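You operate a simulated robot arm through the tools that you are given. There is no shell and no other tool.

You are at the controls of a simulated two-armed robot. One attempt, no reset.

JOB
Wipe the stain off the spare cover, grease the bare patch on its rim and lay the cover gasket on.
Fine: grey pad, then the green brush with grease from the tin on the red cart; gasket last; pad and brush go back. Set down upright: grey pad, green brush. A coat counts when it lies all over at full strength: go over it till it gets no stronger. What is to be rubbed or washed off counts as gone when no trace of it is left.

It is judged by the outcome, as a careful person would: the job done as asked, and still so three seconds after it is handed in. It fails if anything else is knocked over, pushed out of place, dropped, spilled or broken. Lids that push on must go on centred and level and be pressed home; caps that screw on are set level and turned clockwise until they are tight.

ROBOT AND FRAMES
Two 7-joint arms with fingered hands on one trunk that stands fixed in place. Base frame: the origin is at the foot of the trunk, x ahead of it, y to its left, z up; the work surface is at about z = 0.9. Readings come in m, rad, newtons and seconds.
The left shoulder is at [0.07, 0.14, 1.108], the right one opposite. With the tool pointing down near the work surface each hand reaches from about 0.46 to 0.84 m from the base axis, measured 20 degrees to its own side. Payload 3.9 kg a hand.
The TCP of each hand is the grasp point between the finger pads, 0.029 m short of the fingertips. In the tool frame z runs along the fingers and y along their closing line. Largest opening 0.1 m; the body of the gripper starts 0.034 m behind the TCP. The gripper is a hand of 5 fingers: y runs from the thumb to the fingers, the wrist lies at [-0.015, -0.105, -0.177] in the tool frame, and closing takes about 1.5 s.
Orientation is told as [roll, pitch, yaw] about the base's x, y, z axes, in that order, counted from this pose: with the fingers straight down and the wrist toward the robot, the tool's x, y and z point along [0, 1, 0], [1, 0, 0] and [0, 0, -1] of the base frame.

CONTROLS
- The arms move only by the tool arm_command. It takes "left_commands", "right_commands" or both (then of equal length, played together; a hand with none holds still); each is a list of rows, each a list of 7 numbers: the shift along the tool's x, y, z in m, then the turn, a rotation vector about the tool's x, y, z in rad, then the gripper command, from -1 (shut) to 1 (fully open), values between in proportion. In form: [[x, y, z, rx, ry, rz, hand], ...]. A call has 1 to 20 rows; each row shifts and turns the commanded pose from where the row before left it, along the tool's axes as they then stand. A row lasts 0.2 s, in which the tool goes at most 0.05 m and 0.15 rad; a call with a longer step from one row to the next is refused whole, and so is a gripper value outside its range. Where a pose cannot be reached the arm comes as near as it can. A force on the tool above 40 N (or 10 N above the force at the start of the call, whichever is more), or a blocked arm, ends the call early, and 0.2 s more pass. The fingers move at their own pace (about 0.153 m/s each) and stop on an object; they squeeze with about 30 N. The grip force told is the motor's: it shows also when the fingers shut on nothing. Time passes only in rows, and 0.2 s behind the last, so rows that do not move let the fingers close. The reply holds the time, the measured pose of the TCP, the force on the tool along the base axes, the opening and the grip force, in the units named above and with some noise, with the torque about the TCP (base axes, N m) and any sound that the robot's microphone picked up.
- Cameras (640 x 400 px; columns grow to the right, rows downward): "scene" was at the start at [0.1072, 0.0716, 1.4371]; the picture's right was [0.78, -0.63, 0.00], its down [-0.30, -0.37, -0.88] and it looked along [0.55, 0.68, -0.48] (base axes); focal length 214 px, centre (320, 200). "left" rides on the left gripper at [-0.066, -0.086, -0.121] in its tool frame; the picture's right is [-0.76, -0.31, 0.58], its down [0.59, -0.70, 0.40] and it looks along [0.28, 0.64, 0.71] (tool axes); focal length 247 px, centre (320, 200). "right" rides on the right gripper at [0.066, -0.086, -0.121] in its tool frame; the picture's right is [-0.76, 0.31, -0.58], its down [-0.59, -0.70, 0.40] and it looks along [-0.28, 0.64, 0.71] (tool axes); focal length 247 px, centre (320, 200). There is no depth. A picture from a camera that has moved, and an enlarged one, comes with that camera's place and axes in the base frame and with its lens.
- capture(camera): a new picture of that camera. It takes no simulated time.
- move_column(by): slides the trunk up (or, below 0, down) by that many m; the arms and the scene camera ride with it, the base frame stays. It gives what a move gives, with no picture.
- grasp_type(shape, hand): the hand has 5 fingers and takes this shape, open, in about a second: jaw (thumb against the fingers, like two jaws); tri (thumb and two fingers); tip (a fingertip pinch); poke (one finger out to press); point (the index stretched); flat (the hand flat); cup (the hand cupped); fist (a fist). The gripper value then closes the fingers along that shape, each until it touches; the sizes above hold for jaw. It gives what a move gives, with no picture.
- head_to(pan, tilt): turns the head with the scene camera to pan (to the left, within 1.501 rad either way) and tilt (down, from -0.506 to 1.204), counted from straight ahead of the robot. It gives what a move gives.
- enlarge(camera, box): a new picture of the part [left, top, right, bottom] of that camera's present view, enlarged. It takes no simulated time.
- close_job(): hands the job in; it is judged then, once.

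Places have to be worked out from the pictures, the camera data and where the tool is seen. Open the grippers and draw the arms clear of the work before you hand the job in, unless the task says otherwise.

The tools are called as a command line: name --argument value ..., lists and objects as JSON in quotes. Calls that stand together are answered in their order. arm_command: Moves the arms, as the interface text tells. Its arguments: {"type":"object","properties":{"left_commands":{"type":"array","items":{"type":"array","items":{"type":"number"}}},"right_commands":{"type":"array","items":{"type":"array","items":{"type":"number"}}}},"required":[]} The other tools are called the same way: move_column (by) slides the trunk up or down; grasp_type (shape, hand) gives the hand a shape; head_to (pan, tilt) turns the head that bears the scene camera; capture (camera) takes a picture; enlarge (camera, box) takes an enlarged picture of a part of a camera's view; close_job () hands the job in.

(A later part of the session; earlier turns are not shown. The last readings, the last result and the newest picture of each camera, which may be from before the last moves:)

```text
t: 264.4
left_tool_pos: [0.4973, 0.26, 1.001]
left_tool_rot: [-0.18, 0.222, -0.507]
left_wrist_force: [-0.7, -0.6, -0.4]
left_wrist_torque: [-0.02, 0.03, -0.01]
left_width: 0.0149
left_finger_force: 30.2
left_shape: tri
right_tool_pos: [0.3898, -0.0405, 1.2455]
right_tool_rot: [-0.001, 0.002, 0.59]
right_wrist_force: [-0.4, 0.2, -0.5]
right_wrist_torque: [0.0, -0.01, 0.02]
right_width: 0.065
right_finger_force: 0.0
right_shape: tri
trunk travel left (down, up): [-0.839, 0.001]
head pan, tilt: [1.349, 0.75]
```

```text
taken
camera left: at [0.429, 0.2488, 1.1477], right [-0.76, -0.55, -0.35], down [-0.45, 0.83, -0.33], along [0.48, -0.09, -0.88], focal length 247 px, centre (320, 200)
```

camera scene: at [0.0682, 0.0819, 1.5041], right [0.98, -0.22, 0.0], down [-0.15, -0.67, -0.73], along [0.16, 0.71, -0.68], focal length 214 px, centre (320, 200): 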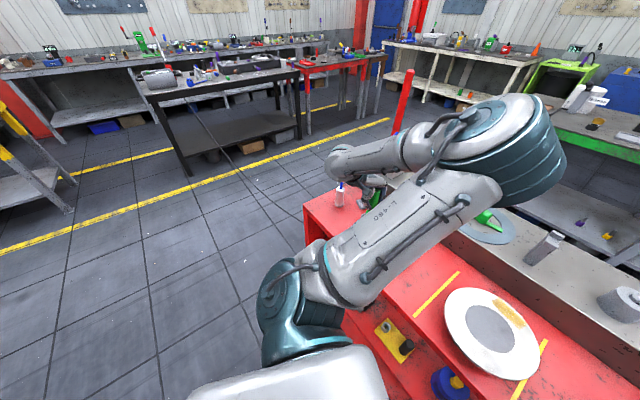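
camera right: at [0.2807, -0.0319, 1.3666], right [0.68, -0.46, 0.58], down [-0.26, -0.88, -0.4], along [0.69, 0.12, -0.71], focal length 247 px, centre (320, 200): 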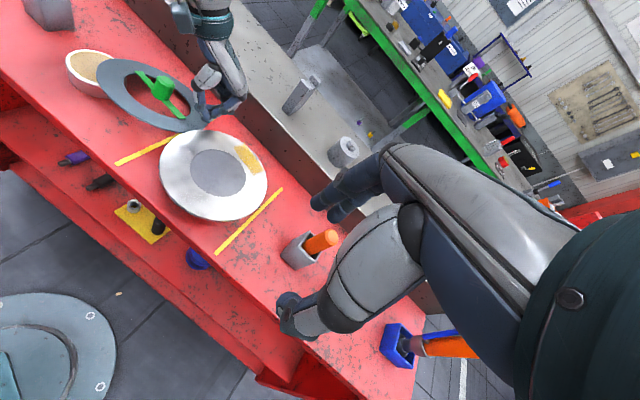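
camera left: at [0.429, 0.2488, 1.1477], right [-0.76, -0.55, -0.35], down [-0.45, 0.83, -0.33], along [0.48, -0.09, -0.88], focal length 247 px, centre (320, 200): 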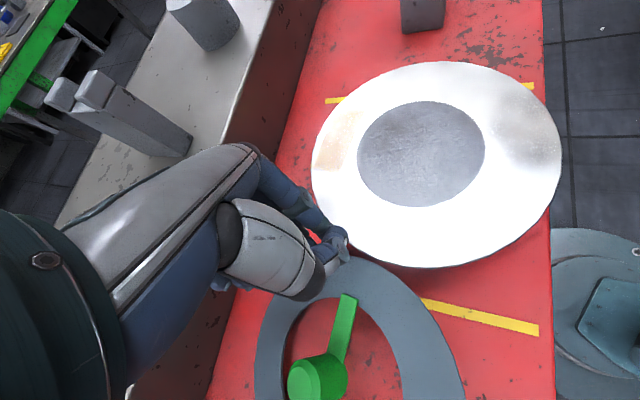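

The arm was blocked mid-way (elbow near the head again), dipped, and the gasket slipped from the grip. I stop and look closely at where it lies.

enlarge --camera "right" --box '[50, 20, 270, 200]'

enlarge --camera "left" --box '[220, 180, 480, 400]'

head_to --pan 0.6 --tilt 0.8

capture --camera "scene"

```text
2.22 times, centred on (160, 110) of right
camera zoom: at [0.2807, -0.0319, 1.3666], right [0.68, -0.46, 0.58], down [-0.26, -0.88, -0.4], along [0.69, 0.12, -0.71], focal length 549 px, centre (676, 400)
```

zoom: 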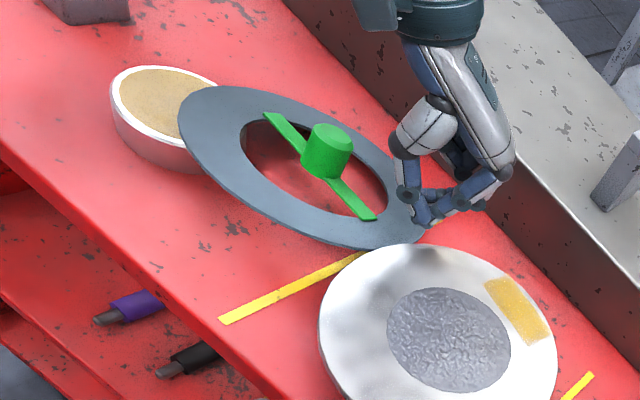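

```text
1.82 times, centred on (350, 290) of left
camera zoom: at [0.429, 0.2488, 1.1477], right [-0.76, -0.55, -0.35], down [-0.45, 0.83, -0.33], along [0.48, -0.09, -0.88], focal length 449 px, centre (266, 36)
```

zoom: 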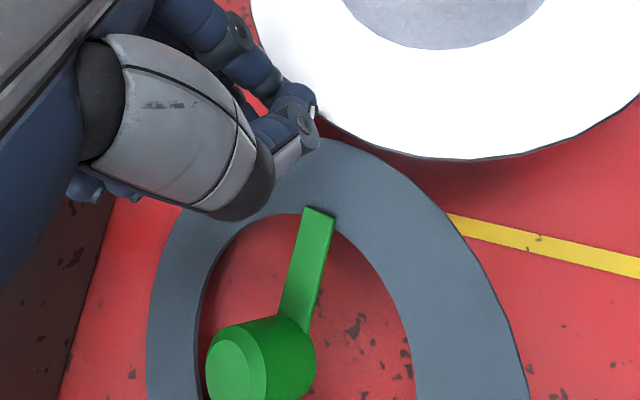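

```text
t: 265.5
left_tool_pos: [0.5005, 0.2577, 1.0066]
left_tool_rot: [-0.178, 0.206, -0.506]
left_wrist_force: [-0.1, 0.8, -0.6]
left_wrist_torque: [0.01, 0.02, 0.01]
left_width: 0.0149
left_finger_force: 30.0
left_shape: tri
right_tool_pos: [0.3897, -0.0403, 1.2438]
right_tool_rot: [-0.001, -0.002, 0.59]
right_wrist_force: [0.5, -0.1, 0.6]
right_wrist_torque: [0.0, 0.03, -0.03]
right_width: 0.0648
right_finger_force: 0.0
right_shape: tri
trunk travel left (down, up): [-0.839, 0.001]
head pan, tilt: [0.6, 0.799]
```

```text
taken
camera scene: at [0.1164, 0.047, 1.5001], right [0.57, -0.82, 0.0], down [-0.59, -0.41, -0.7], along [0.57, 0.39, -0.72], focal length 214 px, centre (320, 200)
```

scene: 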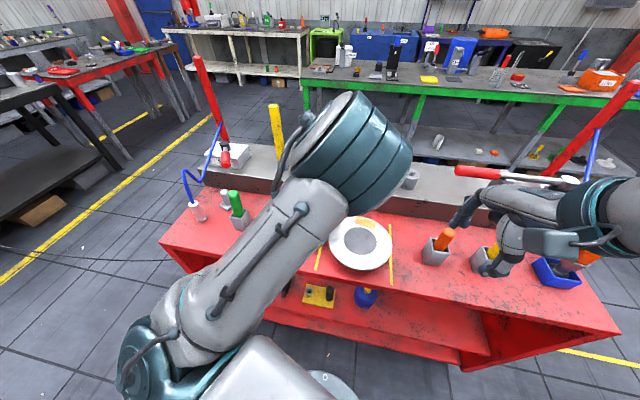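

enlarge --camera "right" --box '[165, 60, 245, 120]'

enlarge --camera "left" --box '[290, 200, 380, 290]'

enlarge --camera "right" --box '[60, 30, 160, 130]'

```text
6.67 times, centred on (205, 90) of right
camera zoom: at [0.2803, -0.0332, 1.3668], right [0.68, -0.46, 0.58], down [-0.26, -0.88, -0.4], along [0.69, 0.12, -0.71], focal length 1646 px, centre (1087, 933)
```

zoom: 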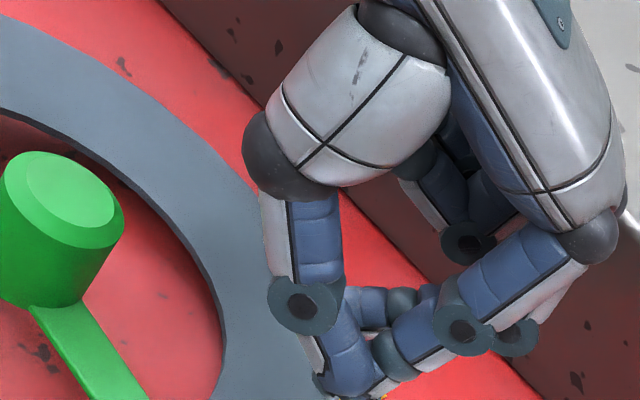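

```text
4.44 times, centred on (335, 245) of left
camera zoom: at [0.4297, 0.2473, 1.1533], right [-0.75, -0.55, -0.36], down [-0.44, 0.83, -0.34], along [0.49, -0.1, -0.87], focal length 1098 px, centre (253, 0)
```

zoom: 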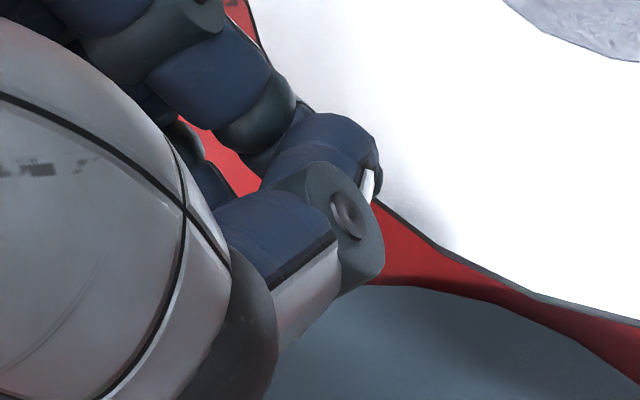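

```text
4.00 times, centred on (110, 80) of right
camera zoom: at [0.2803, -0.0332, 1.3668], right [0.68, -0.46, 0.58], down [-0.26, -0.88, -0.4], along [0.69, 0.12, -0.71], focal length 988 px, centre (1160, 680)
```

zoom: 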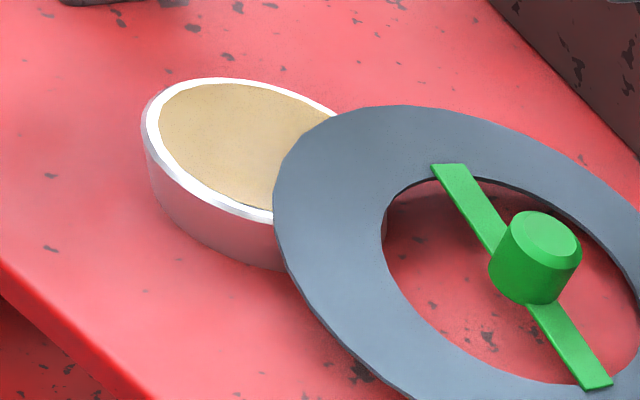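

The tin hasn't moved; the gasket lies partly on the tin's rim and its other end is by my fingertips. I raise the hand slowly to see whether it still holds any of it.

arm_command --left_commands '[[0, 0, -0.005, 0, 0, 0, -1], [0, 0, -0.005, 0, 0, 0, -1], [0, 0, 0, 0, 0, 0, -1]]'

enlarge --camera "right" --box '[50, 20, 270, 200]'

```text
t: 266.3
left_tool_pos: [0.504, 0.2569, 1.0149]
left_tool_rot: [-0.18, 0.209, -0.505]
left_wrist_force: [-0.3, 0.0, 0.0]
left_wrist_torque: [-0.02, 0.01, -0.02]
left_width: 0.0147
left_finger_force: 30.3
left_shape: tri
right_tool_pos: [0.3897, -0.0419, 1.2451]
right_tool_rot: [0.0, 0.0, 0.592]
right_wrist_force: [0.4, -0.4, 0.3]
right_wrist_torque: [0.0, -0.03, 0.01]
right_width: 0.0652
right_finger_force: 0.0
right_shape: tri
trunk travel left (down, up): [-0.839, 0.001]
head pan, tilt: [0.6, 0.799]
```

```text
2.22 times, centred on (160, 110) of right
camera zoom: at [0.2802, -0.0336, 1.3668], right [0.68, -0.46, 0.58], down [-0.26, -0.88, -0.4], along [0.69, 0.12, -0.71], focal length 549 px, centre (676, 400)
```

zoom: 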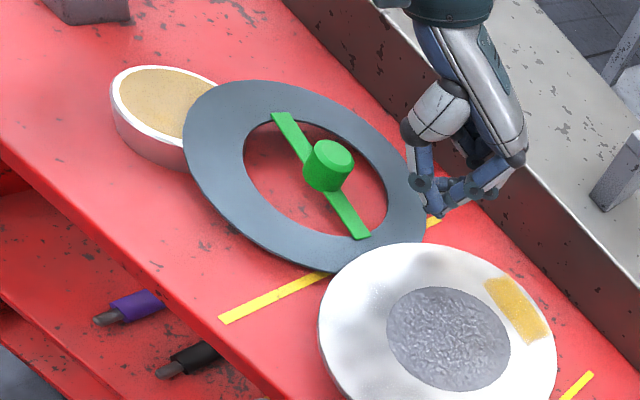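

The hand is free of it; the gasket rests on the tin's rim and the cart, undamaged as far as I can see. I raise and straighten the hand, keeping yaw about -0.7 (the posture that doesn't run into the head).

arm_command --left_commands '[[0, 0, -0.02, -0.08, 0.07, 0.07, 0], [0, 0, -0.025, -0.08, 0.07, 0.07, 0.2], [0, 0, -0.025, -0.049, 0.04, 0.055, 0.3], [0, 0, 0, 0, 0, 0, 0.3]]'

capture --camera "left"

enlarge --camera "right" --box '[50, 20, 270, 200]'

capture --camera "scene"

```text
t: 267.1
left_tool_pos: [0.492, 0.2605, 1.0147]
left_tool_rot: [-0.117, 0.11, -0.667]
left_wrist_force: [0.1, 0.5, -0.5]
left_wrist_torque: [-0.01, 0.04, -0.02]
left_width: 0.0647
left_finger_force: 0.0
left_shape: tri
right_tool_pos: [0.3888, -0.0409, 1.2441]
right_tool_rot: [0.0, 0.0, 0.592]
right_wrist_force: [0.8, 0.1, 0.8]
right_wrist_torque: [-0.04, 0.01, 0.03]
right_width: 0.065
right_finger_force: 0.0
right_shape: tri
trunk travel left (down, up): [-0.839, 0.001]
head pan, tilt: [0.6, 0.799]
stopped in row 3 (left hand): the arm was blocked; the commanded pose is now the measured one
```

```text
taken
camera left: at [0.4056, 0.2637, 1.1515], right [-0.79, -0.42, -0.45], down [-0.26, 0.89, -0.38], along [0.56, -0.19, -0.81], focal length 247 px, centre (320, 200)
```

left: 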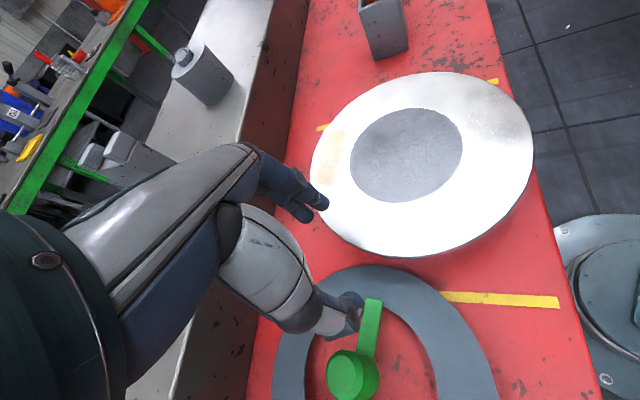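

```text
2.22 times, centred on (160, 110) of right
camera zoom: at [0.28, -0.0332, 1.3667], right [0.68, -0.46, 0.58], down [-0.26, -0.88, -0.4], along [0.69, 0.12, -0.71], focal length 549 px, centre (676, 400)
```

zoom: 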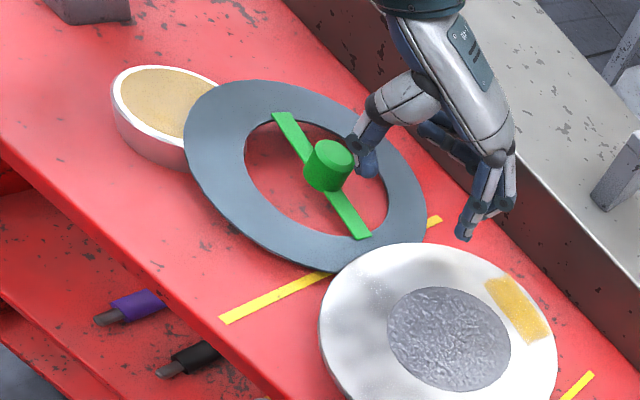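

```text
taken
camera scene: at [0.1162, 0.0468, 1.5001], right [0.56, -0.83, 0.0], down [-0.59, -0.41, -0.7], along [0.58, 0.39, -0.72], focal length 214 px, centre (320, 200)
```

scene: 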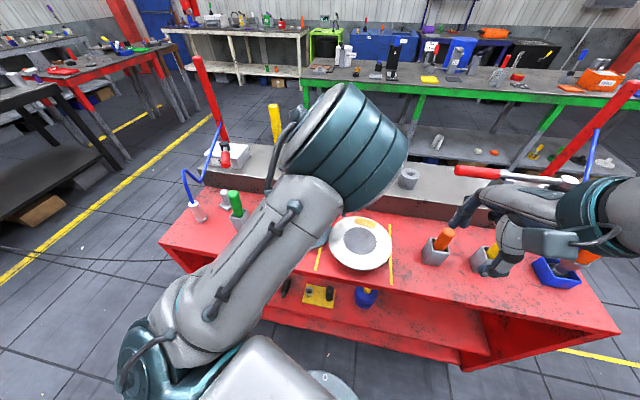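

The arm is in an awkward posture (it can't rise here). I move the hand outward/forward first, away from the gasket's knob, then up.

arm_command --left_commands '[[0.02, 0.02, -0.008, 0, 0, 0, 0.3], [0.02, 0.02, -0.012, 0, 0, 0, 0.3], [0.02, 0.02, -0.015, 0, 0, 0, 0.3], [0, 0.02, -0.02, 0, 0, 0, 0.3], [0, 0.02, -0.02, 0, 0, 0, 0.3]]'

enlarge --camera "right" --box '[50, 0, 270, 180]'

```text
t: 268.3
left_tool_pos: [0.6217, 0.245, 1.0717]
left_tool_rot: [-0.11, 0.116, -0.671]
left_wrist_force: [0.0, 0.9, 0.3]
left_wrist_torque: [-0.01, -0.03, 0.0]
left_width: 0.0647
left_finger_force: 0.1
left_shape: tri
right_tool_pos: [0.3896, -0.0417, 1.2448]
right_tool_rot: [-0.001, -0.001, 0.59]
right_wrist_force: [0.0, 1.0, 0.7]
right_wrist_torque: [-0.01, -0.03, -0.01]
right_width: 0.0651
right_finger_force: 0.1
right_shape: tri
trunk travel left (down, up): [-0.839, 0.001]
head pan, tilt: [0.6, 0.799]
```

```text
2.22 times, centred on (160, 90) of right
camera zoom: at [0.2804, -0.0339, 1.3667], right [0.68, -0.46, 0.58], down [-0.26, -0.88, -0.4], along [0.69, 0.12, -0.71], focal length 549 px, centre (676, 444)
```

zoom: 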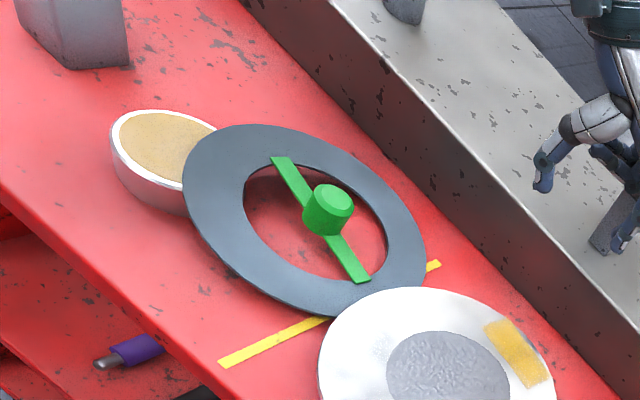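

Clear of the gasket, though near the grey block on the ledge. I go straight up and level the hand.

arm_command --left_commands '[[0, -0.004, -0.03, 0, 0, 0, 0.3], [0, -0.004, -0.03, -0.1, 0, 0, 0.3], [0, 0, -0.03, -0.016, 0.11, 0, 0.3], [0, 0, -0.03, 0, 0, 0, 0.3], [0, 0, 0, 0, 0, 0, 0.3]]'

enlarge --camera "right" --box '[50, 0, 350, 180]'

capture --camera "scene"

```text
t: 269.5
left_tool_pos: [0.6248, 0.2541, 1.1914]
left_tool_rot: [0.001, -0.002, -0.658]
left_wrist_force: [-0.2, -0.2, 0.1]
left_wrist_torque: [0.01, -0.02, -0.02]
left_width: 0.0648
left_finger_force: 0.1
left_shape: tri
right_tool_pos: [0.3903, -0.0402, 1.2452]
right_tool_rot: [0.0, -0.001, 0.59]
right_wrist_force: [0.5, 0.5, 0.5]
right_wrist_torque: [-0.02, 0.01, -0.02]
right_width: 0.0653
right_finger_force: 0.1
right_shape: tri
trunk travel left (down, up): [-0.839, 0.001]
head pan, tilt: [0.6, 0.799]
```

```text
2.13 times, centred on (200, 90) of right
camera zoom: at [0.2805, -0.0329, 1.3667], right [0.68, -0.46, 0.58], down [-0.26, -0.88, -0.4], along [0.69, 0.12, -0.71], focal length 527 px, centre (576, 435)
```

zoom: 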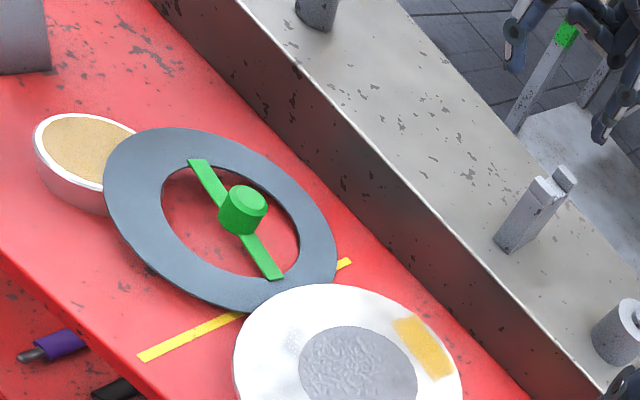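

```text
taken
camera scene: at [0.1167, 0.0472, 1.5001], right [0.57, -0.83, 0.0], down [-0.59, -0.41, -0.7], along [0.57, 0.39, -0.72], focal length 214 px, centre (320, 200)
```

scene: 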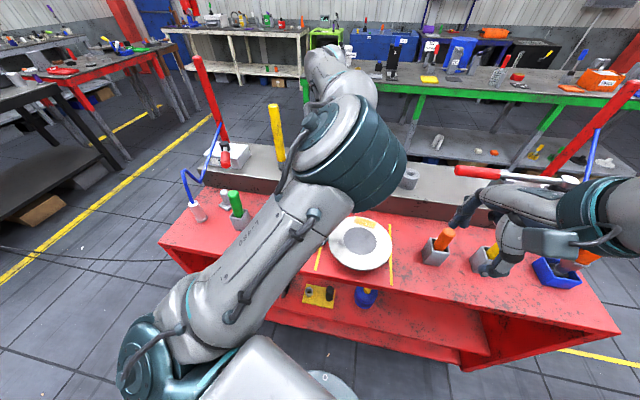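

The gasket lies with its left side on the tin's rim, right side on the cart next to the cover. I swing the left hand high over to the left side to get back into the posture that reaches the cover well, and to look at the gasket from there.

arm_command --left_commands '[[0.0121, -0.0381, 0, 0, 0, 0, 0.3], [0.0121, -0.0381, 0, 0, 0, 0, 0.3], [0.0121, -0.0381, 0, 0, 0, 0, 0.3], [0.0121, -0.0381, 0, 0, 0, 0, 0.3], [0.0121, -0.0381, 0, 0, 0, 0, 0.3], [0.0121, -0.0381, 0, 0, 0, 0, 0.3], [0.0121, -0.0381, 0, 0, 0, 0, 0.3], [0.0121, -0.0381, 0, 0, 0, 0, 0.3], [0.0121, -0.0381, 0, 0, 0, 0, 0.3]]'

capture --camera "scene"

capture --camera "left"

```text
t: 271.5
left_tool_pos: [0.4207, 0.5515, 1.1899]
left_tool_rot: [0.001, -0.004, -0.658]
left_wrist_force: [-0.2, 0.4, 0.0]
left_wrist_torque: [-0.04, -0.02, 0.02]
left_width: 0.0647
left_finger_force: 0.0
left_shape: tri
right_tool_pos: [0.3893, -0.0401, 1.2441]
right_tool_rot: [-0.002, 0.0, 0.592]
right_wrist_force: [-0.4, 0.1, 0.2]
right_wrist_torque: [0.01, 0.01, 0.01]
right_width: 0.0652
right_finger_force: 0.0
right_shape: tri
trunk travel left (down, up): [-0.839, 0.001]
head pan, tilt: [0.6, 0.799]
```

```text
taken
camera scene: at [0.1154, 0.0487, 1.5001], right [0.57, -0.82, 0.0], down [-0.59, -0.41, -0.7], along [0.58, 0.39, -0.72], focal length 214 px, centre (320, 200)
```

scene: 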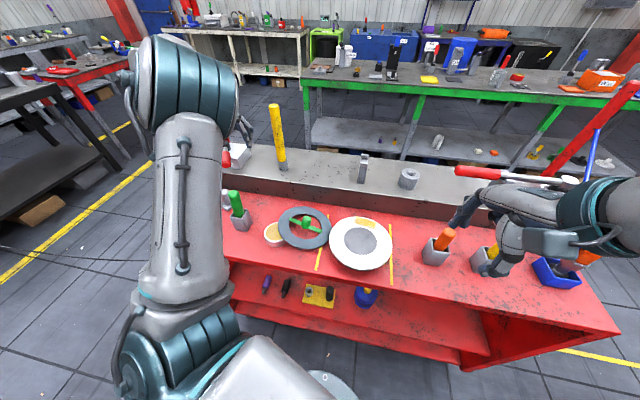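

```text
taken
camera left: at [0.3122, 0.5526, 1.3112], right [-0.7, -0.41, -0.58], down [-0.19, 0.9, -0.4], along [0.68, -0.17, -0.71], focal length 247 px, centre (320, 200)
```

left: 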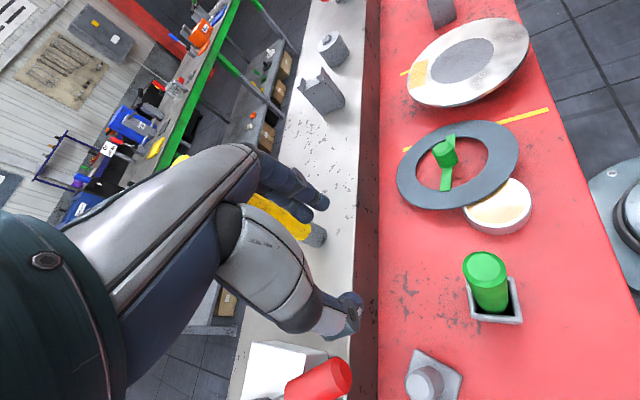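

Now both cameras see the gasket well. I zoom in on it from the head, left and right cameras.

enlarge --camera "scene" --box '[255, 195, 400, 285]'

enlarge --camera "left" --box '[380, 100, 560, 250]'

enlarge --camera "right" --box '[50, 40, 250, 180]'

```text
4.41 times, centred on (328, 240) of scene
camera zoom: at [0.1154, 0.0487, 1.5001], right [0.57, -0.82, 0.0], down [-0.59, -0.41, -0.7], along [0.58, 0.39, -0.72], focal length 947 px, centre (287, 23)
```

zoom: 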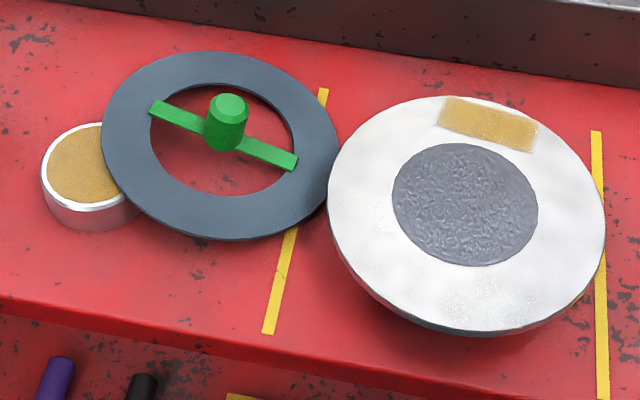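

```text
2.67 times, centred on (470, 175) of left
camera zoom: at [0.3122, 0.5526, 1.3112], right [-0.7, -0.41, -0.58], down [-0.19, 0.9, -0.4], along [0.68, -0.17, -0.71], focal length 659 px, centre (-80, 267)
```

zoom: 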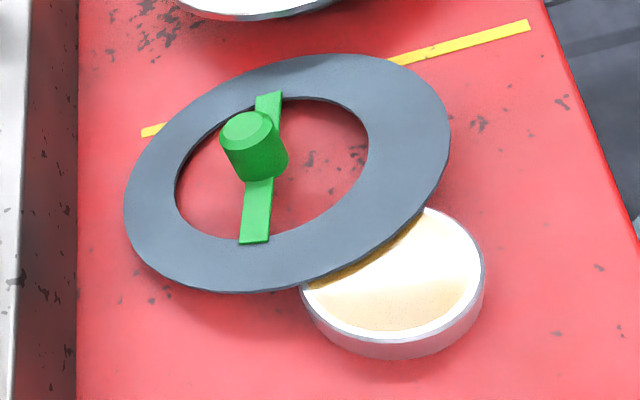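

```text
2.86 times, centred on (150, 110) of right
camera zoom: at [0.2793, -0.0316, 1.367], right [0.68, -0.46, 0.58], down [-0.26, -0.88, -0.4], along [0.69, 0.12, -0.71], focal length 706 px, centre (806, 457)
```

zoom: 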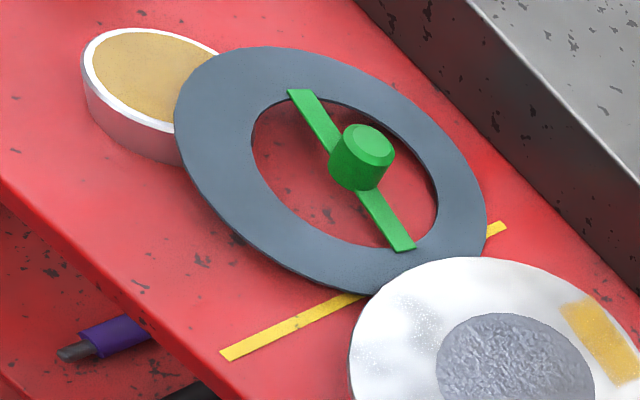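

The gasket is tilted ~10° (left side on the tin rim z≈0.933, right side on the cart), centre near (0.456, 0.335), knob top near (0.460, 0.330, 0.954). I'll match its tilt with the hand: move above it with yaw -0.66 and tilt +0.17 rad.

arm_command --left_commands '[[-0.0252, 0.031, 0.0117, 0, 0, 0, 0.3], [-0.0252, 0.031, 0.0117, 0, 0, 0, 0.3], [-0.0252, 0.031, 0.0117, 0, 0, 0, 0.3], [-0.0252, 0.031, 0.0117, 0, 0, 0, 0.3], [-0.0252, 0.031, 0.0117, 0, 0, 0, 0.3], [-0.0252, 0.031, 0.0117, 0, 0, 0, 0.3], [0, 0, 0, 0.085, 0, 0, 0.3], [0, 0, 0, 0.085, 0, 0, 0.3], [0, 0, 0, 0, 0, 0, 0.3]]'

capture --camera "left"

enlarge --camera "right" --box '[50, 0, 250, 160]'

```text
t: 273.5
left_tool_pos: [0.4712, 0.3267, 1.1155]
left_tool_rot: [-0.035, 0.148, -0.632]
left_wrist_force: [0.6, 0.0, 0.2]
left_wrist_torque: [-0.01, 0.0, 0.0]
left_width: 0.0651
left_finger_force: 0.1
left_shape: tri
right_tool_pos: [0.3906, -0.0412, 1.2443]
right_tool_rot: [0.0, 0.0, 0.593]
right_wrist_force: [0.2, 0.4, 0.5]
right_wrist_torque: [0.0, 0.02, -0.02]
right_width: 0.0651
right_finger_force: 0.1
right_shape: tri
trunk travel left (down, up): [-0.839, 0.001]
head pan, tilt: [0.6, 0.799]
```

```text
taken
camera left: at [0.3809, 0.3175, 1.2496], right [-0.77, -0.4, -0.5], down [-0.27, 0.91, -0.31], along [0.58, -0.1, -0.81], focal length 247 px, centre (320, 200)
```

left: 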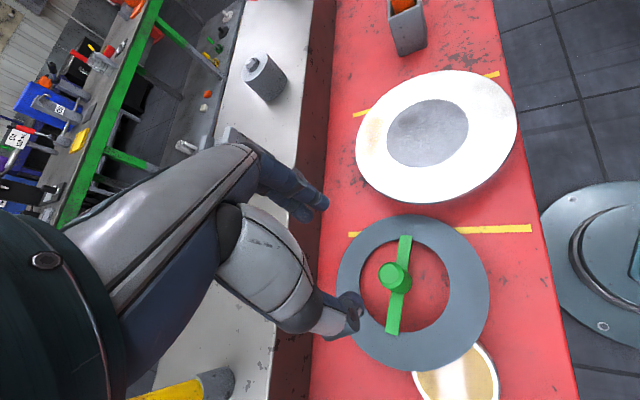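

```text
2.50 times, centred on (150, 80) of right
camera zoom: at [0.2803, -0.033, 1.3668], right [0.68, -0.46, 0.58], down [-0.26, -0.88, -0.4], along [0.69, 0.12, -0.71], focal length 617 px, centre (745, 500)
```

zoom: 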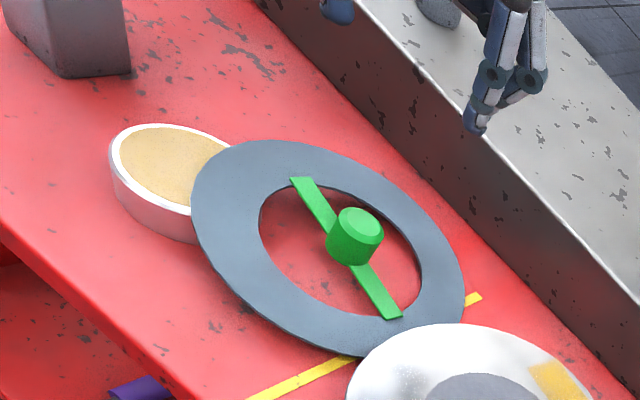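

enlarge --camera "left" --box '[330, 200, 500, 370]'

```text
2.35 times, centred on (415, 285) of left
camera zoom: at [0.3809, 0.3175, 1.2496], right [-0.77, -0.4, -0.5], down [-0.27, 0.91, -0.31], along [0.58, -0.1, -0.81], focal length 581 px, centre (96, 0)
```

zoom: 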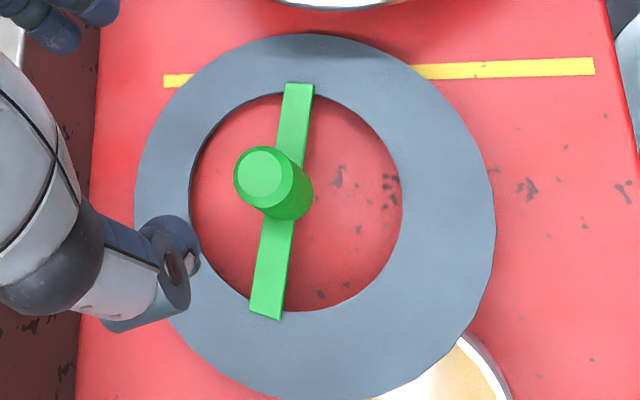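

The knob is at (2, 9) mm in the tool frame, 0.16 m ahead. I shift and advance 0.11 m along the hand's axis, then re-check.

arm_command --left_commands '[[0.0016, 0.0086, 0, 0, 0, 0, 0.3], [0, 0, 0.03, 0, 0, 0, 0.3], [0, 0, 0.03, 0, 0, 0, 0.3], [0, 0, 0.03, 0, 0, 0, 0.3], [0, 0, 0.02, 0, 0, 0, 0.3], [0, 0, 0, 0, 0, 0, 0.3]]'

enlarge --camera "left" --box '[260, 160, 440, 340]'

enlarge --camera "right" --box '[50, 0, 250, 160]'

```text
t: 274.9
left_tool_pos: [0.4668, 0.3246, 1.0091]
left_tool_rot: [0.002, 0.17, -0.66]
left_wrist_force: [-0.4, 0.0, -0.6]
left_wrist_torque: [-0.02, 0.0, 0.02]
left_width: 0.0651
left_finger_force: 0.1
left_shape: tri
right_tool_pos: [0.3902, -0.0412, 1.2449]
right_tool_rot: [0.0, 0.0, 0.591]
right_wrist_force: [0.2, -0.1, 0.0]
right_wrist_torque: [-0.02, -0.01, -0.05]
right_width: 0.065
right_finger_force: 0.1
right_shape: tri
trunk travel left (down, up): [-0.839, 0.001]
head pan, tilt: [0.6, 0.799]
```

```text
2.22 times, centred on (350, 250) of left
camera zoom: at [0.3758, 0.312, 1.144], right [-0.78, -0.35, -0.52], down [-0.24, 0.93, -0.27], along [0.58, -0.09, -0.81], focal length 549 px, centre (253, 89)
```

zoom: 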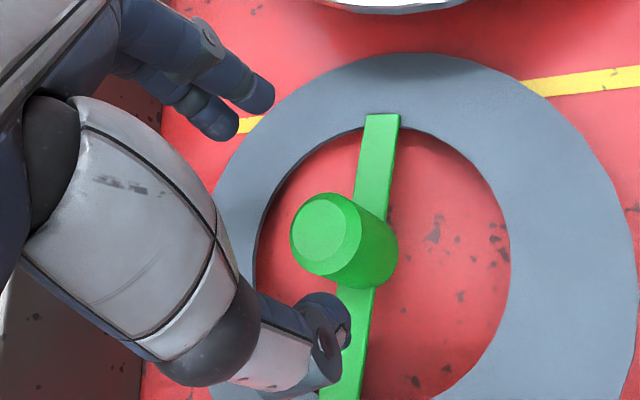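

```text
2.50 times, centred on (150, 80) of right
camera zoom: at [0.2801, -0.0334, 1.3668], right [0.68, -0.46, 0.58], down [-0.26, -0.88, -0.4], along [0.69, 0.12, -0.71], focal length 617 px, centre (745, 500)
```

zoom: 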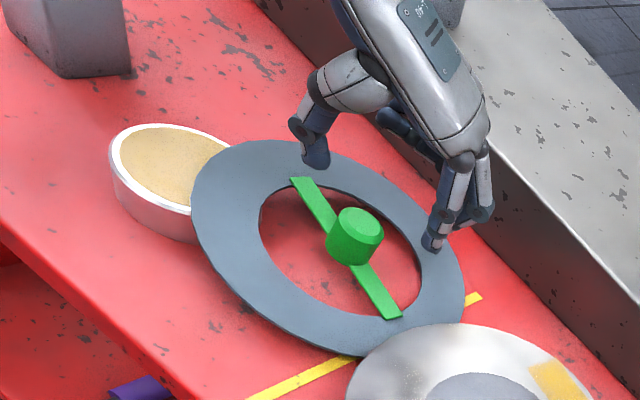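

arm_command --left_commands '[[0.0006, -0.004, 0.015, 0, 0, 0, 0.3], [0, 0, 0.015, 0, 0, 0, 0.3], [0, 0, 0, 0, 0, 0, 0.3]]'

enlarge --camera "left" --box '[260, 160, 440, 340]'

```text
t: 275.7
left_tool_pos: [0.4619, 0.3308, 0.9819]
left_tool_rot: [0.002, 0.169, -0.657]
left_wrist_force: [-0.2, 0.3, -0.6]
left_wrist_torque: [0.01, 0.0, 0.04]
left_width: 0.0649
left_finger_force: 0.0
left_shape: tri
right_tool_pos: [0.3889, -0.0413, 1.2446]
right_tool_rot: [0.0, 0.001, 0.592]
right_wrist_force: [-0.4, -0.5, -0.7]
right_wrist_torque: [0.02, 0.03, -0.03]
right_width: 0.065
right_finger_force: 0.2
right_shape: tri
trunk travel left (down, up): [-0.839, 0.001]
head pan, tilt: [0.6, 0.799]
```

```text
2.22 times, centred on (350, 250) of left
camera zoom: at [0.3696, 0.3177, 1.1163], right [-0.78, -0.35, -0.52], down [-0.24, 0.93, -0.27], along [0.58, -0.09, -0.81], focal length 549 px, centre (253, 89)
```

zoom: 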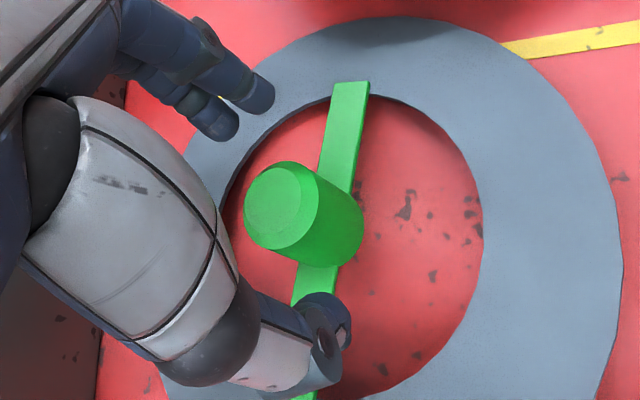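

Centred. Advance the last 30 mm and grip.

arm_command --left_commands '[[0, -0.002, 0.015, 0, 0, 0, 0.3], [0, 0, 0.014, 0, 0, 0, 0.3], [0, 0, 0, 0, 0, 0, 0.3], [0, 0, 0, 0, 0, 0, -0.4], [0, 0, 0, 0, 0, 0, -1], [0, 0, 0, 0, 0, 0, -1], [0, 0, 0, 0, 0, 0, -1], [0, 0, 0, 0, 0, 0, -1], [0, 0, 0, 0, 0, 0, -1]]'

enlarge --camera "left" --box '[260, 160, 440, 340]'

enlarge --camera "right" --box '[50, 0, 250, 160]'

```text
t: 277.7
left_tool_pos: [0.4571, 0.3353, 0.9542]
left_tool_rot: [0.002, 0.168, -0.657]
left_wrist_force: [0.1, 0.9, 0.2]
left_wrist_torque: [-0.02, 0.0, 0.01]
left_width: 0.0213
left_finger_force: 30.5
left_shape: tri
right_tool_pos: [0.3875, -0.041, 1.2449]
right_tool_rot: [0.001, 0.0, 0.591]
right_wrist_force: [-0.1, -0.3, 0.7]
right_wrist_torque: [-0.01, 0.02, 0.01]
right_width: 0.0651
right_finger_force: 0.0
right_shape: tri
trunk travel left (down, up): [-0.839, 0.001]
head pan, tilt: [0.6, 0.799]
```

```text
2.22 times, centred on (350, 250) of left
camera zoom: at [0.3654, 0.3221, 1.0885], right [-0.78, -0.35, -0.52], down [-0.24, 0.93, -0.27], along [0.58, -0.09, -0.81], focal length 549 px, centre (253, 89)
```

zoom: 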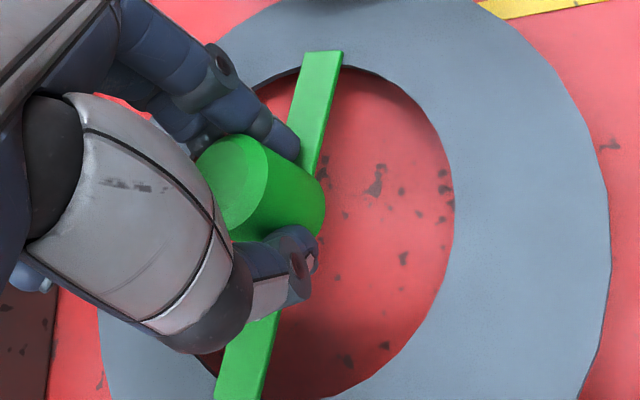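

```text
2.50 times, centred on (150, 80) of right
camera zoom: at [0.2803, -0.0334, 1.3668], right [0.68, -0.46, 0.58], down [-0.26, -0.88, -0.4], along [0.69, 0.12, -0.71], focal length 617 px, centre (745, 500)
```

zoom: 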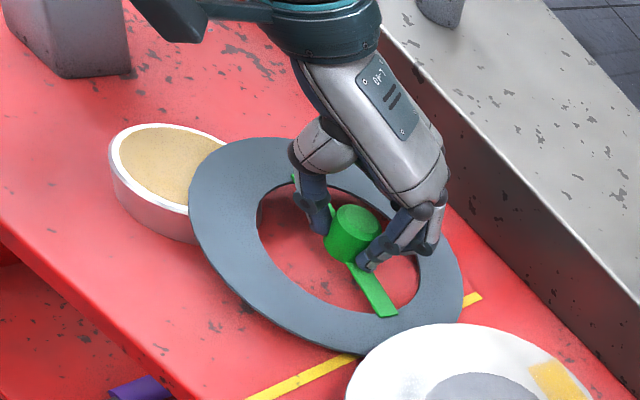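

Gripped on the knob at its tilt. I lift straight up slowly and then level the hand.

arm_command --left_commands '[[0, -0.0017, -0.0099, 0, 0, 0, -1], [0, -0.0034, -0.0197, 0, 0, 0, -1], [0, -0.0042, -0.0246, 0, 0, 0, -1], [0, -0.0042, -0.0246, 0, 0, 0, -1], [0, -0.0042, -0.0246, 0, 0, 0, -1], [0, 0, 0, -0.084, 0, 0, -1], [0, 0, 0, -0.084, 0, 0, -1], [0, 0, 0, 0, 0, 0, -1]]'

capture --camera "left"

enlarge --camera "right" --box '[50, 0, 250, 160]'

```text
t: 279.5
left_tool_pos: [0.456, 0.3349, 1.0599]
left_tool_rot: [0.002, -0.002, -0.66]
left_wrist_force: [0.1, -0.6, -1.8]
left_wrist_torque: [0.03, 0.0, -0.01]
left_width: 0.021
left_finger_force: 29.8
left_shape: tri
right_tool_pos: [0.3905, -0.0415, 1.2447]
right_tool_rot: [0.001, 0.0, 0.593]
right_wrist_force: [-0.6, -0.6, -0.7]
right_wrist_torque: [0.0, 0.02, -0.02]
right_width: 0.0646
right_finger_force: 0.0
right_shape: tri
trunk travel left (down, up): [-0.839, 0.001]
head pan, tilt: [0.6, 0.799]
```

```text
taken
camera left: at [0.3488, 0.335, 1.1812], right [-0.71, -0.41, -0.58], down [-0.19, 0.9, -0.4], along [0.68, -0.17, -0.71], focal length 247 px, centre (320, 200)
```

left: 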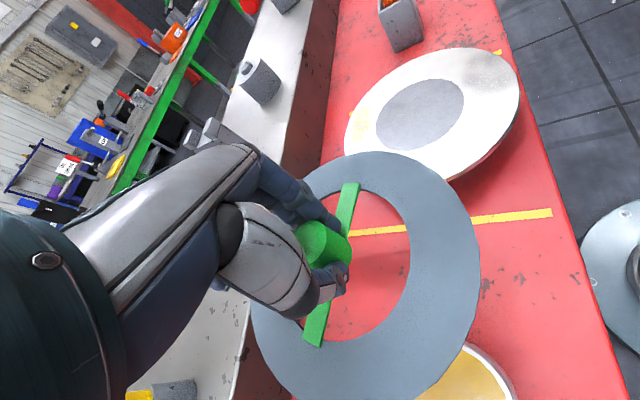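

```text
2.50 times, centred on (150, 80) of right
camera zoom: at [0.2804, -0.0339, 1.3667], right [0.68, -0.46, 0.58], down [-0.26, -0.88, -0.4], along [0.69, 0.12, -0.71], focal length 617 px, centre (745, 500)
```

zoom: 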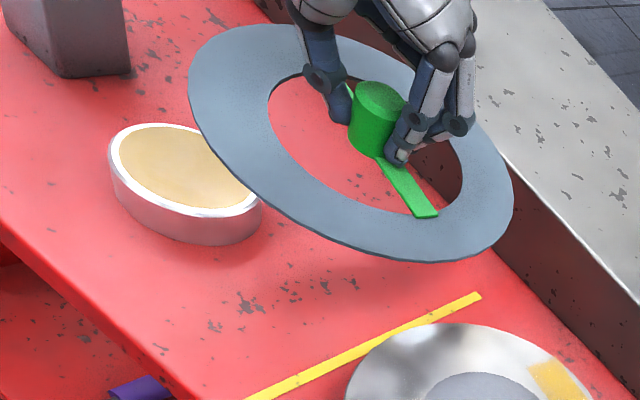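

The gasket hangs level in the hand and the tin is undisturbed. I carry it low and slowly over the cover's centre, keeping yaw -0.66.

arm_command --left_commands '[[-0.0269, 0.0262, 0.001, 0, 0, 0, -1], [-0.0269, 0.0262, 0.001, 0, 0, 0, -1], [-0.0269, 0.0262, 0.001, 0, 0, 0, -1], [0, 0, 0, 0, 0, 0, -1]]'

arm_command --left_commands '[[-0.0269, 0.0262, 0.001, 0, 0, 0, -1], [-0.0269, 0.0262, 0.001, 0, 0, 0, -1], [0, 0, 0, 0, 0, 0, -1]]'

capture --camera "left"

enlarge --camera "right" --box '[90, 60, 310, 240]'

capture --camera "scene"

```text
t: 280.5
left_tool_pos: [0.469, 0.2238, 1.0554]
left_tool_rot: [-0.028, -0.018, -0.635]
left_wrist_force: [-0.4, -0.9, -0.3]
left_wrist_torque: [-0.03, -0.01, -0.02]
left_width: 0.021
left_finger_force: 29.7
left_shape: tri
right_tool_pos: [0.3901, -0.0412, 1.2449]
right_tool_rot: [0.0, 0.0, 0.593]
right_wrist_force: [-0.1, 0.5, -0.3]
right_wrist_torque: [-0.02, 0.01, 0.02]
right_width: 0.0652
right_finger_force: 0.0
right_shape: tri
trunk travel left (down, up): [-0.839, 0.001]
head pan, tilt: [0.6, 0.799]
```

```text
t: 281.3
left_tool_pos: [0.4784, 0.1492, 1.0553]
left_tool_rot: [-0.023, -0.017, -0.642]
left_wrist_force: [0.0, -0.2, -0.5]
left_wrist_torque: [-0.01, -0.01, 0.01]
left_width: 0.0211
left_finger_force: 30.7
left_shape: tri
right_tool_pos: [0.3901, -0.0399, 1.2446]
right_tool_rot: [0.001, 0.0, 0.592]
right_wrist_force: [0.1, 0.5, 0.6]
right_wrist_torque: [-0.04, -0.02, 0.01]
right_width: 0.0652
right_finger_force: 0.1
right_shape: tri
trunk travel left (down, up): [-0.839, 0.001]
head pan, tilt: [0.6, 0.799]
```

```text
taken
camera left: at [0.3708, 0.1518, 1.177], right [-0.7, -0.44, -0.56], down [-0.21, 0.88, -0.42], along [0.68, -0.18, -0.71], focal length 247 px, centre (320, 200)
```

left: 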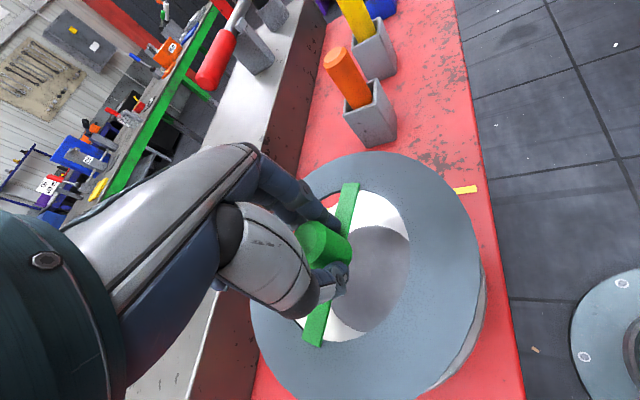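

```text
2.22 times, centred on (200, 150) of right
camera zoom: at [0.2804, -0.0326, 1.3668], right [0.68, -0.46, 0.58], down [-0.26, -0.88, -0.4], along [0.69, 0.12, -0.71], focal length 549 px, centre (587, 311)
```

zoom: 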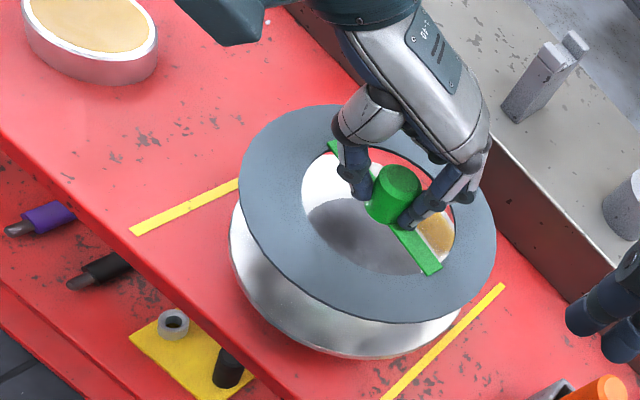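

```text
taken
camera scene: at [0.1166, 0.0476, 1.5001], right [0.57, -0.82, 0.0], down [-0.59, -0.41, -0.7], along [0.58, 0.39, -0.72], focal length 214 px, centre (320, 200)
```

scene: 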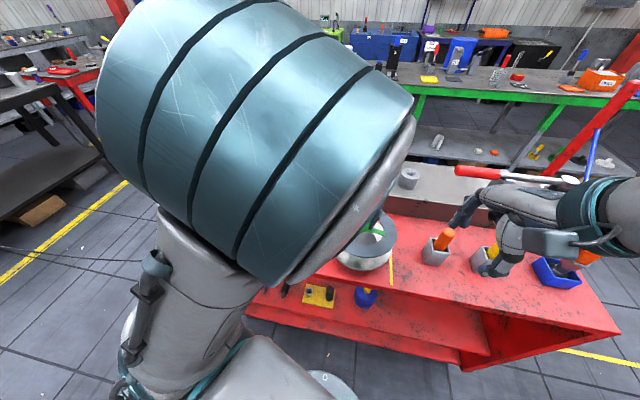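

The gasket hovers right over the cover in a good posture. I lower it to about 2 cm above and compare the edges.

arm_command --left_commands '[[0, 0, 0.015, 0, 0, 0, -1], [0, 0, 0.015, 0, 0, 0, -1], [0, 0, 0.01, 0, 0, 0, -1], [0, 0, 0, 0, 0, 0, -1]]'

enlarge --camera "right" --box '[110, 90, 290, 240]'

enlarge --camera "left" --box '[240, 140, 520, 400]'

enlarge --camera "scene" --box '[310, 190, 430, 290]'

```text
t: 282.3
left_tool_pos: [0.4808, 0.1448, 1.0219]
left_tool_rot: [-0.013, -0.03, -0.648]
left_wrist_force: [-0.3, 0.5, -0.5]
left_wrist_torque: [-0.02, -0.01, -0.03]
left_width: 0.021
left_finger_force: 30.3
left_shape: tri
right_tool_pos: [0.3892, -0.0421, 1.2442]
right_tool_rot: [0.0, 0.0, 0.591]
right_wrist_force: [0.2, 0.2, 0.4]
right_wrist_torque: [0.04, -0.02, -0.02]
right_width: 0.0652
right_finger_force: 0.0
right_shape: tri
trunk travel left (down, up): [-0.839, 0.001]
head pan, tilt: [0.6, 0.799]
```

```text
2.67 times, centred on (200, 165) of right
camera zoom: at [0.28, -0.0336, 1.3668], right [0.68, -0.46, 0.58], down [-0.26, -0.88, -0.4], along [0.69, 0.12, -0.71], focal length 659 px, centre (640, 293)
```

zoom: 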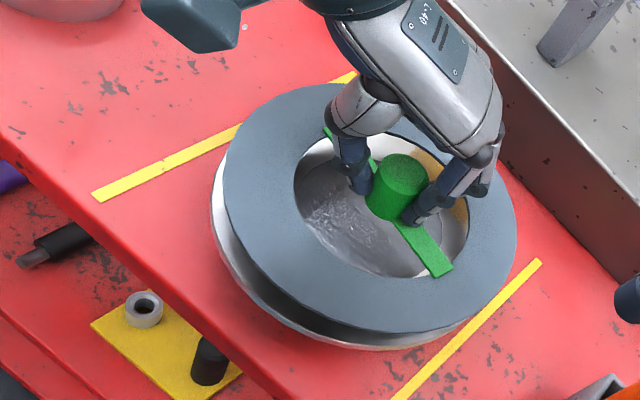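

```text
1.54 times, centred on (380, 270) of left
camera zoom: at [0.3708, 0.1484, 1.142], right [-0.69, -0.43, -0.57], down [-0.2, 0.88, -0.43], along [0.69, -0.18, -0.7], focal length 380 px, centre (228, 92)
```

zoom: 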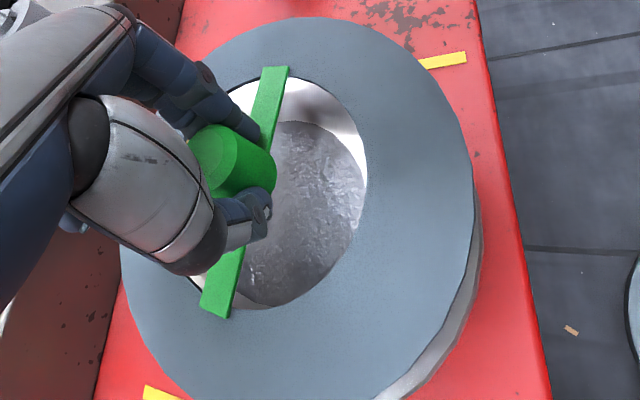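

```text
4.00 times, centred on (370, 240) of scene
camera zoom: at [0.1162, 0.0464, 1.5001], right [0.56, -0.83, 0.0], down [-0.59, -0.4, -0.7], along [0.58, 0.39, -0.72], focal length 858 px, centre (120, 40)
```

zoom: 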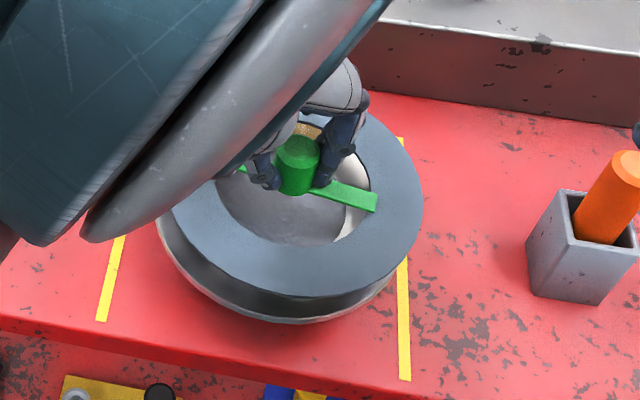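

Ring and cover agree to within ~3–4 mm; I shift by (−2, +3) mm and lower to just above contact.

arm_command --left_commands '[[0.0012, -0.0034, 0.006, 0, 0, 0, -1], [0, 0, 0.006, 0, 0, 0, -1], [0, 0, 0, 0, 0, 0, -1]]'

enlarge --camera "right" --box '[110, 90, 290, 240]'

enlarge --camera "scene" --box '[310, 190, 430, 290]'

```text
t: 283.1
left_tool_pos: [0.4775, 0.1495, 1.0078]
left_tool_rot: [-0.01, -0.026, -0.652]
left_wrist_force: [0.4, 0.8, -1.3]
left_wrist_torque: [0.0, 0.0, -0.03]
left_width: 0.0211
left_finger_force: 29.7
left_shape: tri
right_tool_pos: [0.3879, -0.0415, 1.2435]
right_tool_rot: [0.001, -0.001, 0.594]
right_wrist_force: [0.6, 0.9, 0.4]
right_wrist_torque: [0.01, 0.01, 0.0]
right_width: 0.065
right_finger_force: 0.1
right_shape: tri
trunk travel left (down, up): [-0.839, 0.001]
head pan, tilt: [0.6, 0.799]
```

```text
2.67 times, centred on (200, 165) of right
camera zoom: at [0.2801, -0.0335, 1.3668], right [0.68, -0.46, 0.58], down [-0.26, -0.88, -0.4], along [0.69, 0.12, -0.71], focal length 659 px, centre (640, 293)
```

zoom: 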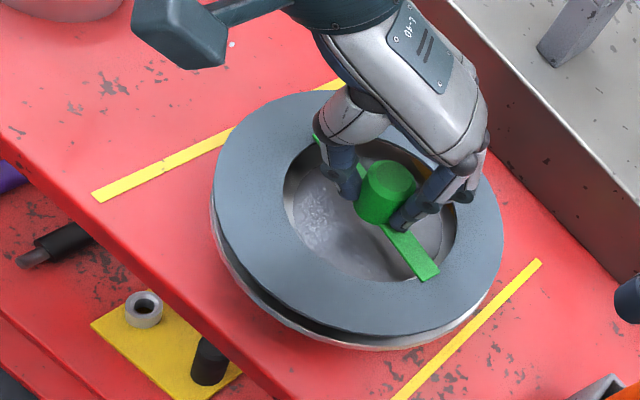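

```text
4.00 times, centred on (370, 240) of scene
camera zoom: at [0.1163, 0.0466, 1.5001], right [0.56, -0.83, 0.0], down [-0.59, -0.41, -0.7], along [0.58, 0.39, -0.72], focal length 858 px, centre (120, 40)
```

zoom: 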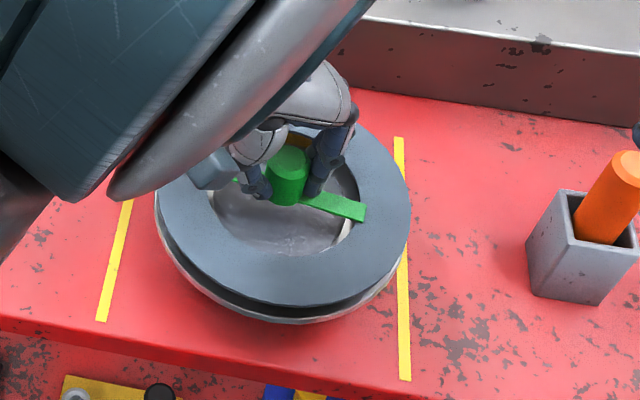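

Centred to within about 1–2 mm by both views. Lowering onto the rim in small steps.

arm_command --left_commands '[[-0.0006, 0.0008, 0.004, 0, 0, 0, -1], [0, 0, 0.003, 0, 0, 0, -1], [0, 0, 0, 0, 0, 0, -1]]'

arm_command --left_commands '[[0, 0, 0.002, 0, 0, 0, -1], [0, 0, 0, 0, 0, 0, -1]]'

enlarge --camera "right" --box '[110, 90, 290, 240]'

```text
t: 283.9
left_tool_pos: [0.4781, 0.1488, 1.0006]
left_tool_rot: [-0.01, -0.023, -0.65]
left_wrist_force: [0.5, -0.3, -0.3]
left_wrist_torque: [0.01, 0.01, -0.01]
left_width: 0.021
left_finger_force: 30.4
left_shape: tri
right_tool_pos: [0.3906, -0.0413, 1.2445]
right_tool_rot: [0.0, 0.001, 0.591]
right_wrist_force: [-1.2, -0.4, -0.7]
right_wrist_torque: [0.04, 0.06, 0.04]
right_width: 0.065
right_finger_force: 0.0
right_shape: tri
trunk travel left (down, up): [-0.839, 0.001]
head pan, tilt: [0.6, 0.799]
```

```text
t: 284.5
left_tool_pos: [0.4792, 0.1493, 0.997]
left_tool_rot: [-0.009, -0.021, -0.65]
left_wrist_force: [0.1, -0.2, -0.2]
left_wrist_torque: [0.03, 0.02, 0.01]
left_width: 0.0209
left_finger_force: 30.2
left_shape: tri
right_tool_pos: [0.3887, -0.0407, 1.2451]
right_tool_rot: [0.0, 0.001, 0.59]
right_wrist_force: [-0.1, 0.2, -0.5]
right_wrist_torque: [0.03, -0.02, 0.0]
right_width: 0.0651
right_finger_force: 0.1
right_shape: tri
trunk travel left (down, up): [-0.839, 0.001]
head pan, tilt: [0.6, 0.799]
```

```text
2.67 times, centred on (200, 165) of right
camera zoom: at [0.2802, -0.0335, 1.3668], right [0.68, -0.46, 0.58], down [-0.26, -0.88, -0.4], along [0.69, 0.12, -0.71], focal length 659 px, centre (640, 293)
```

zoom: 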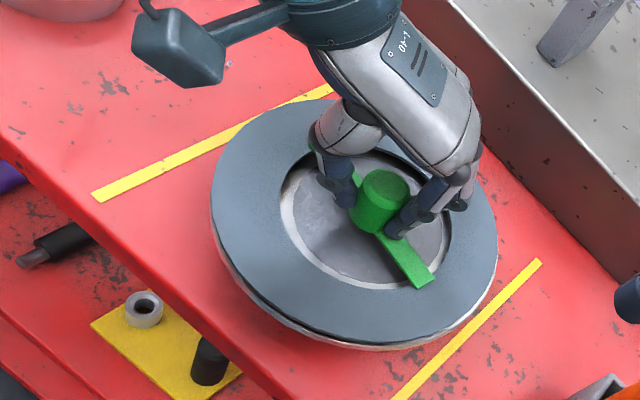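

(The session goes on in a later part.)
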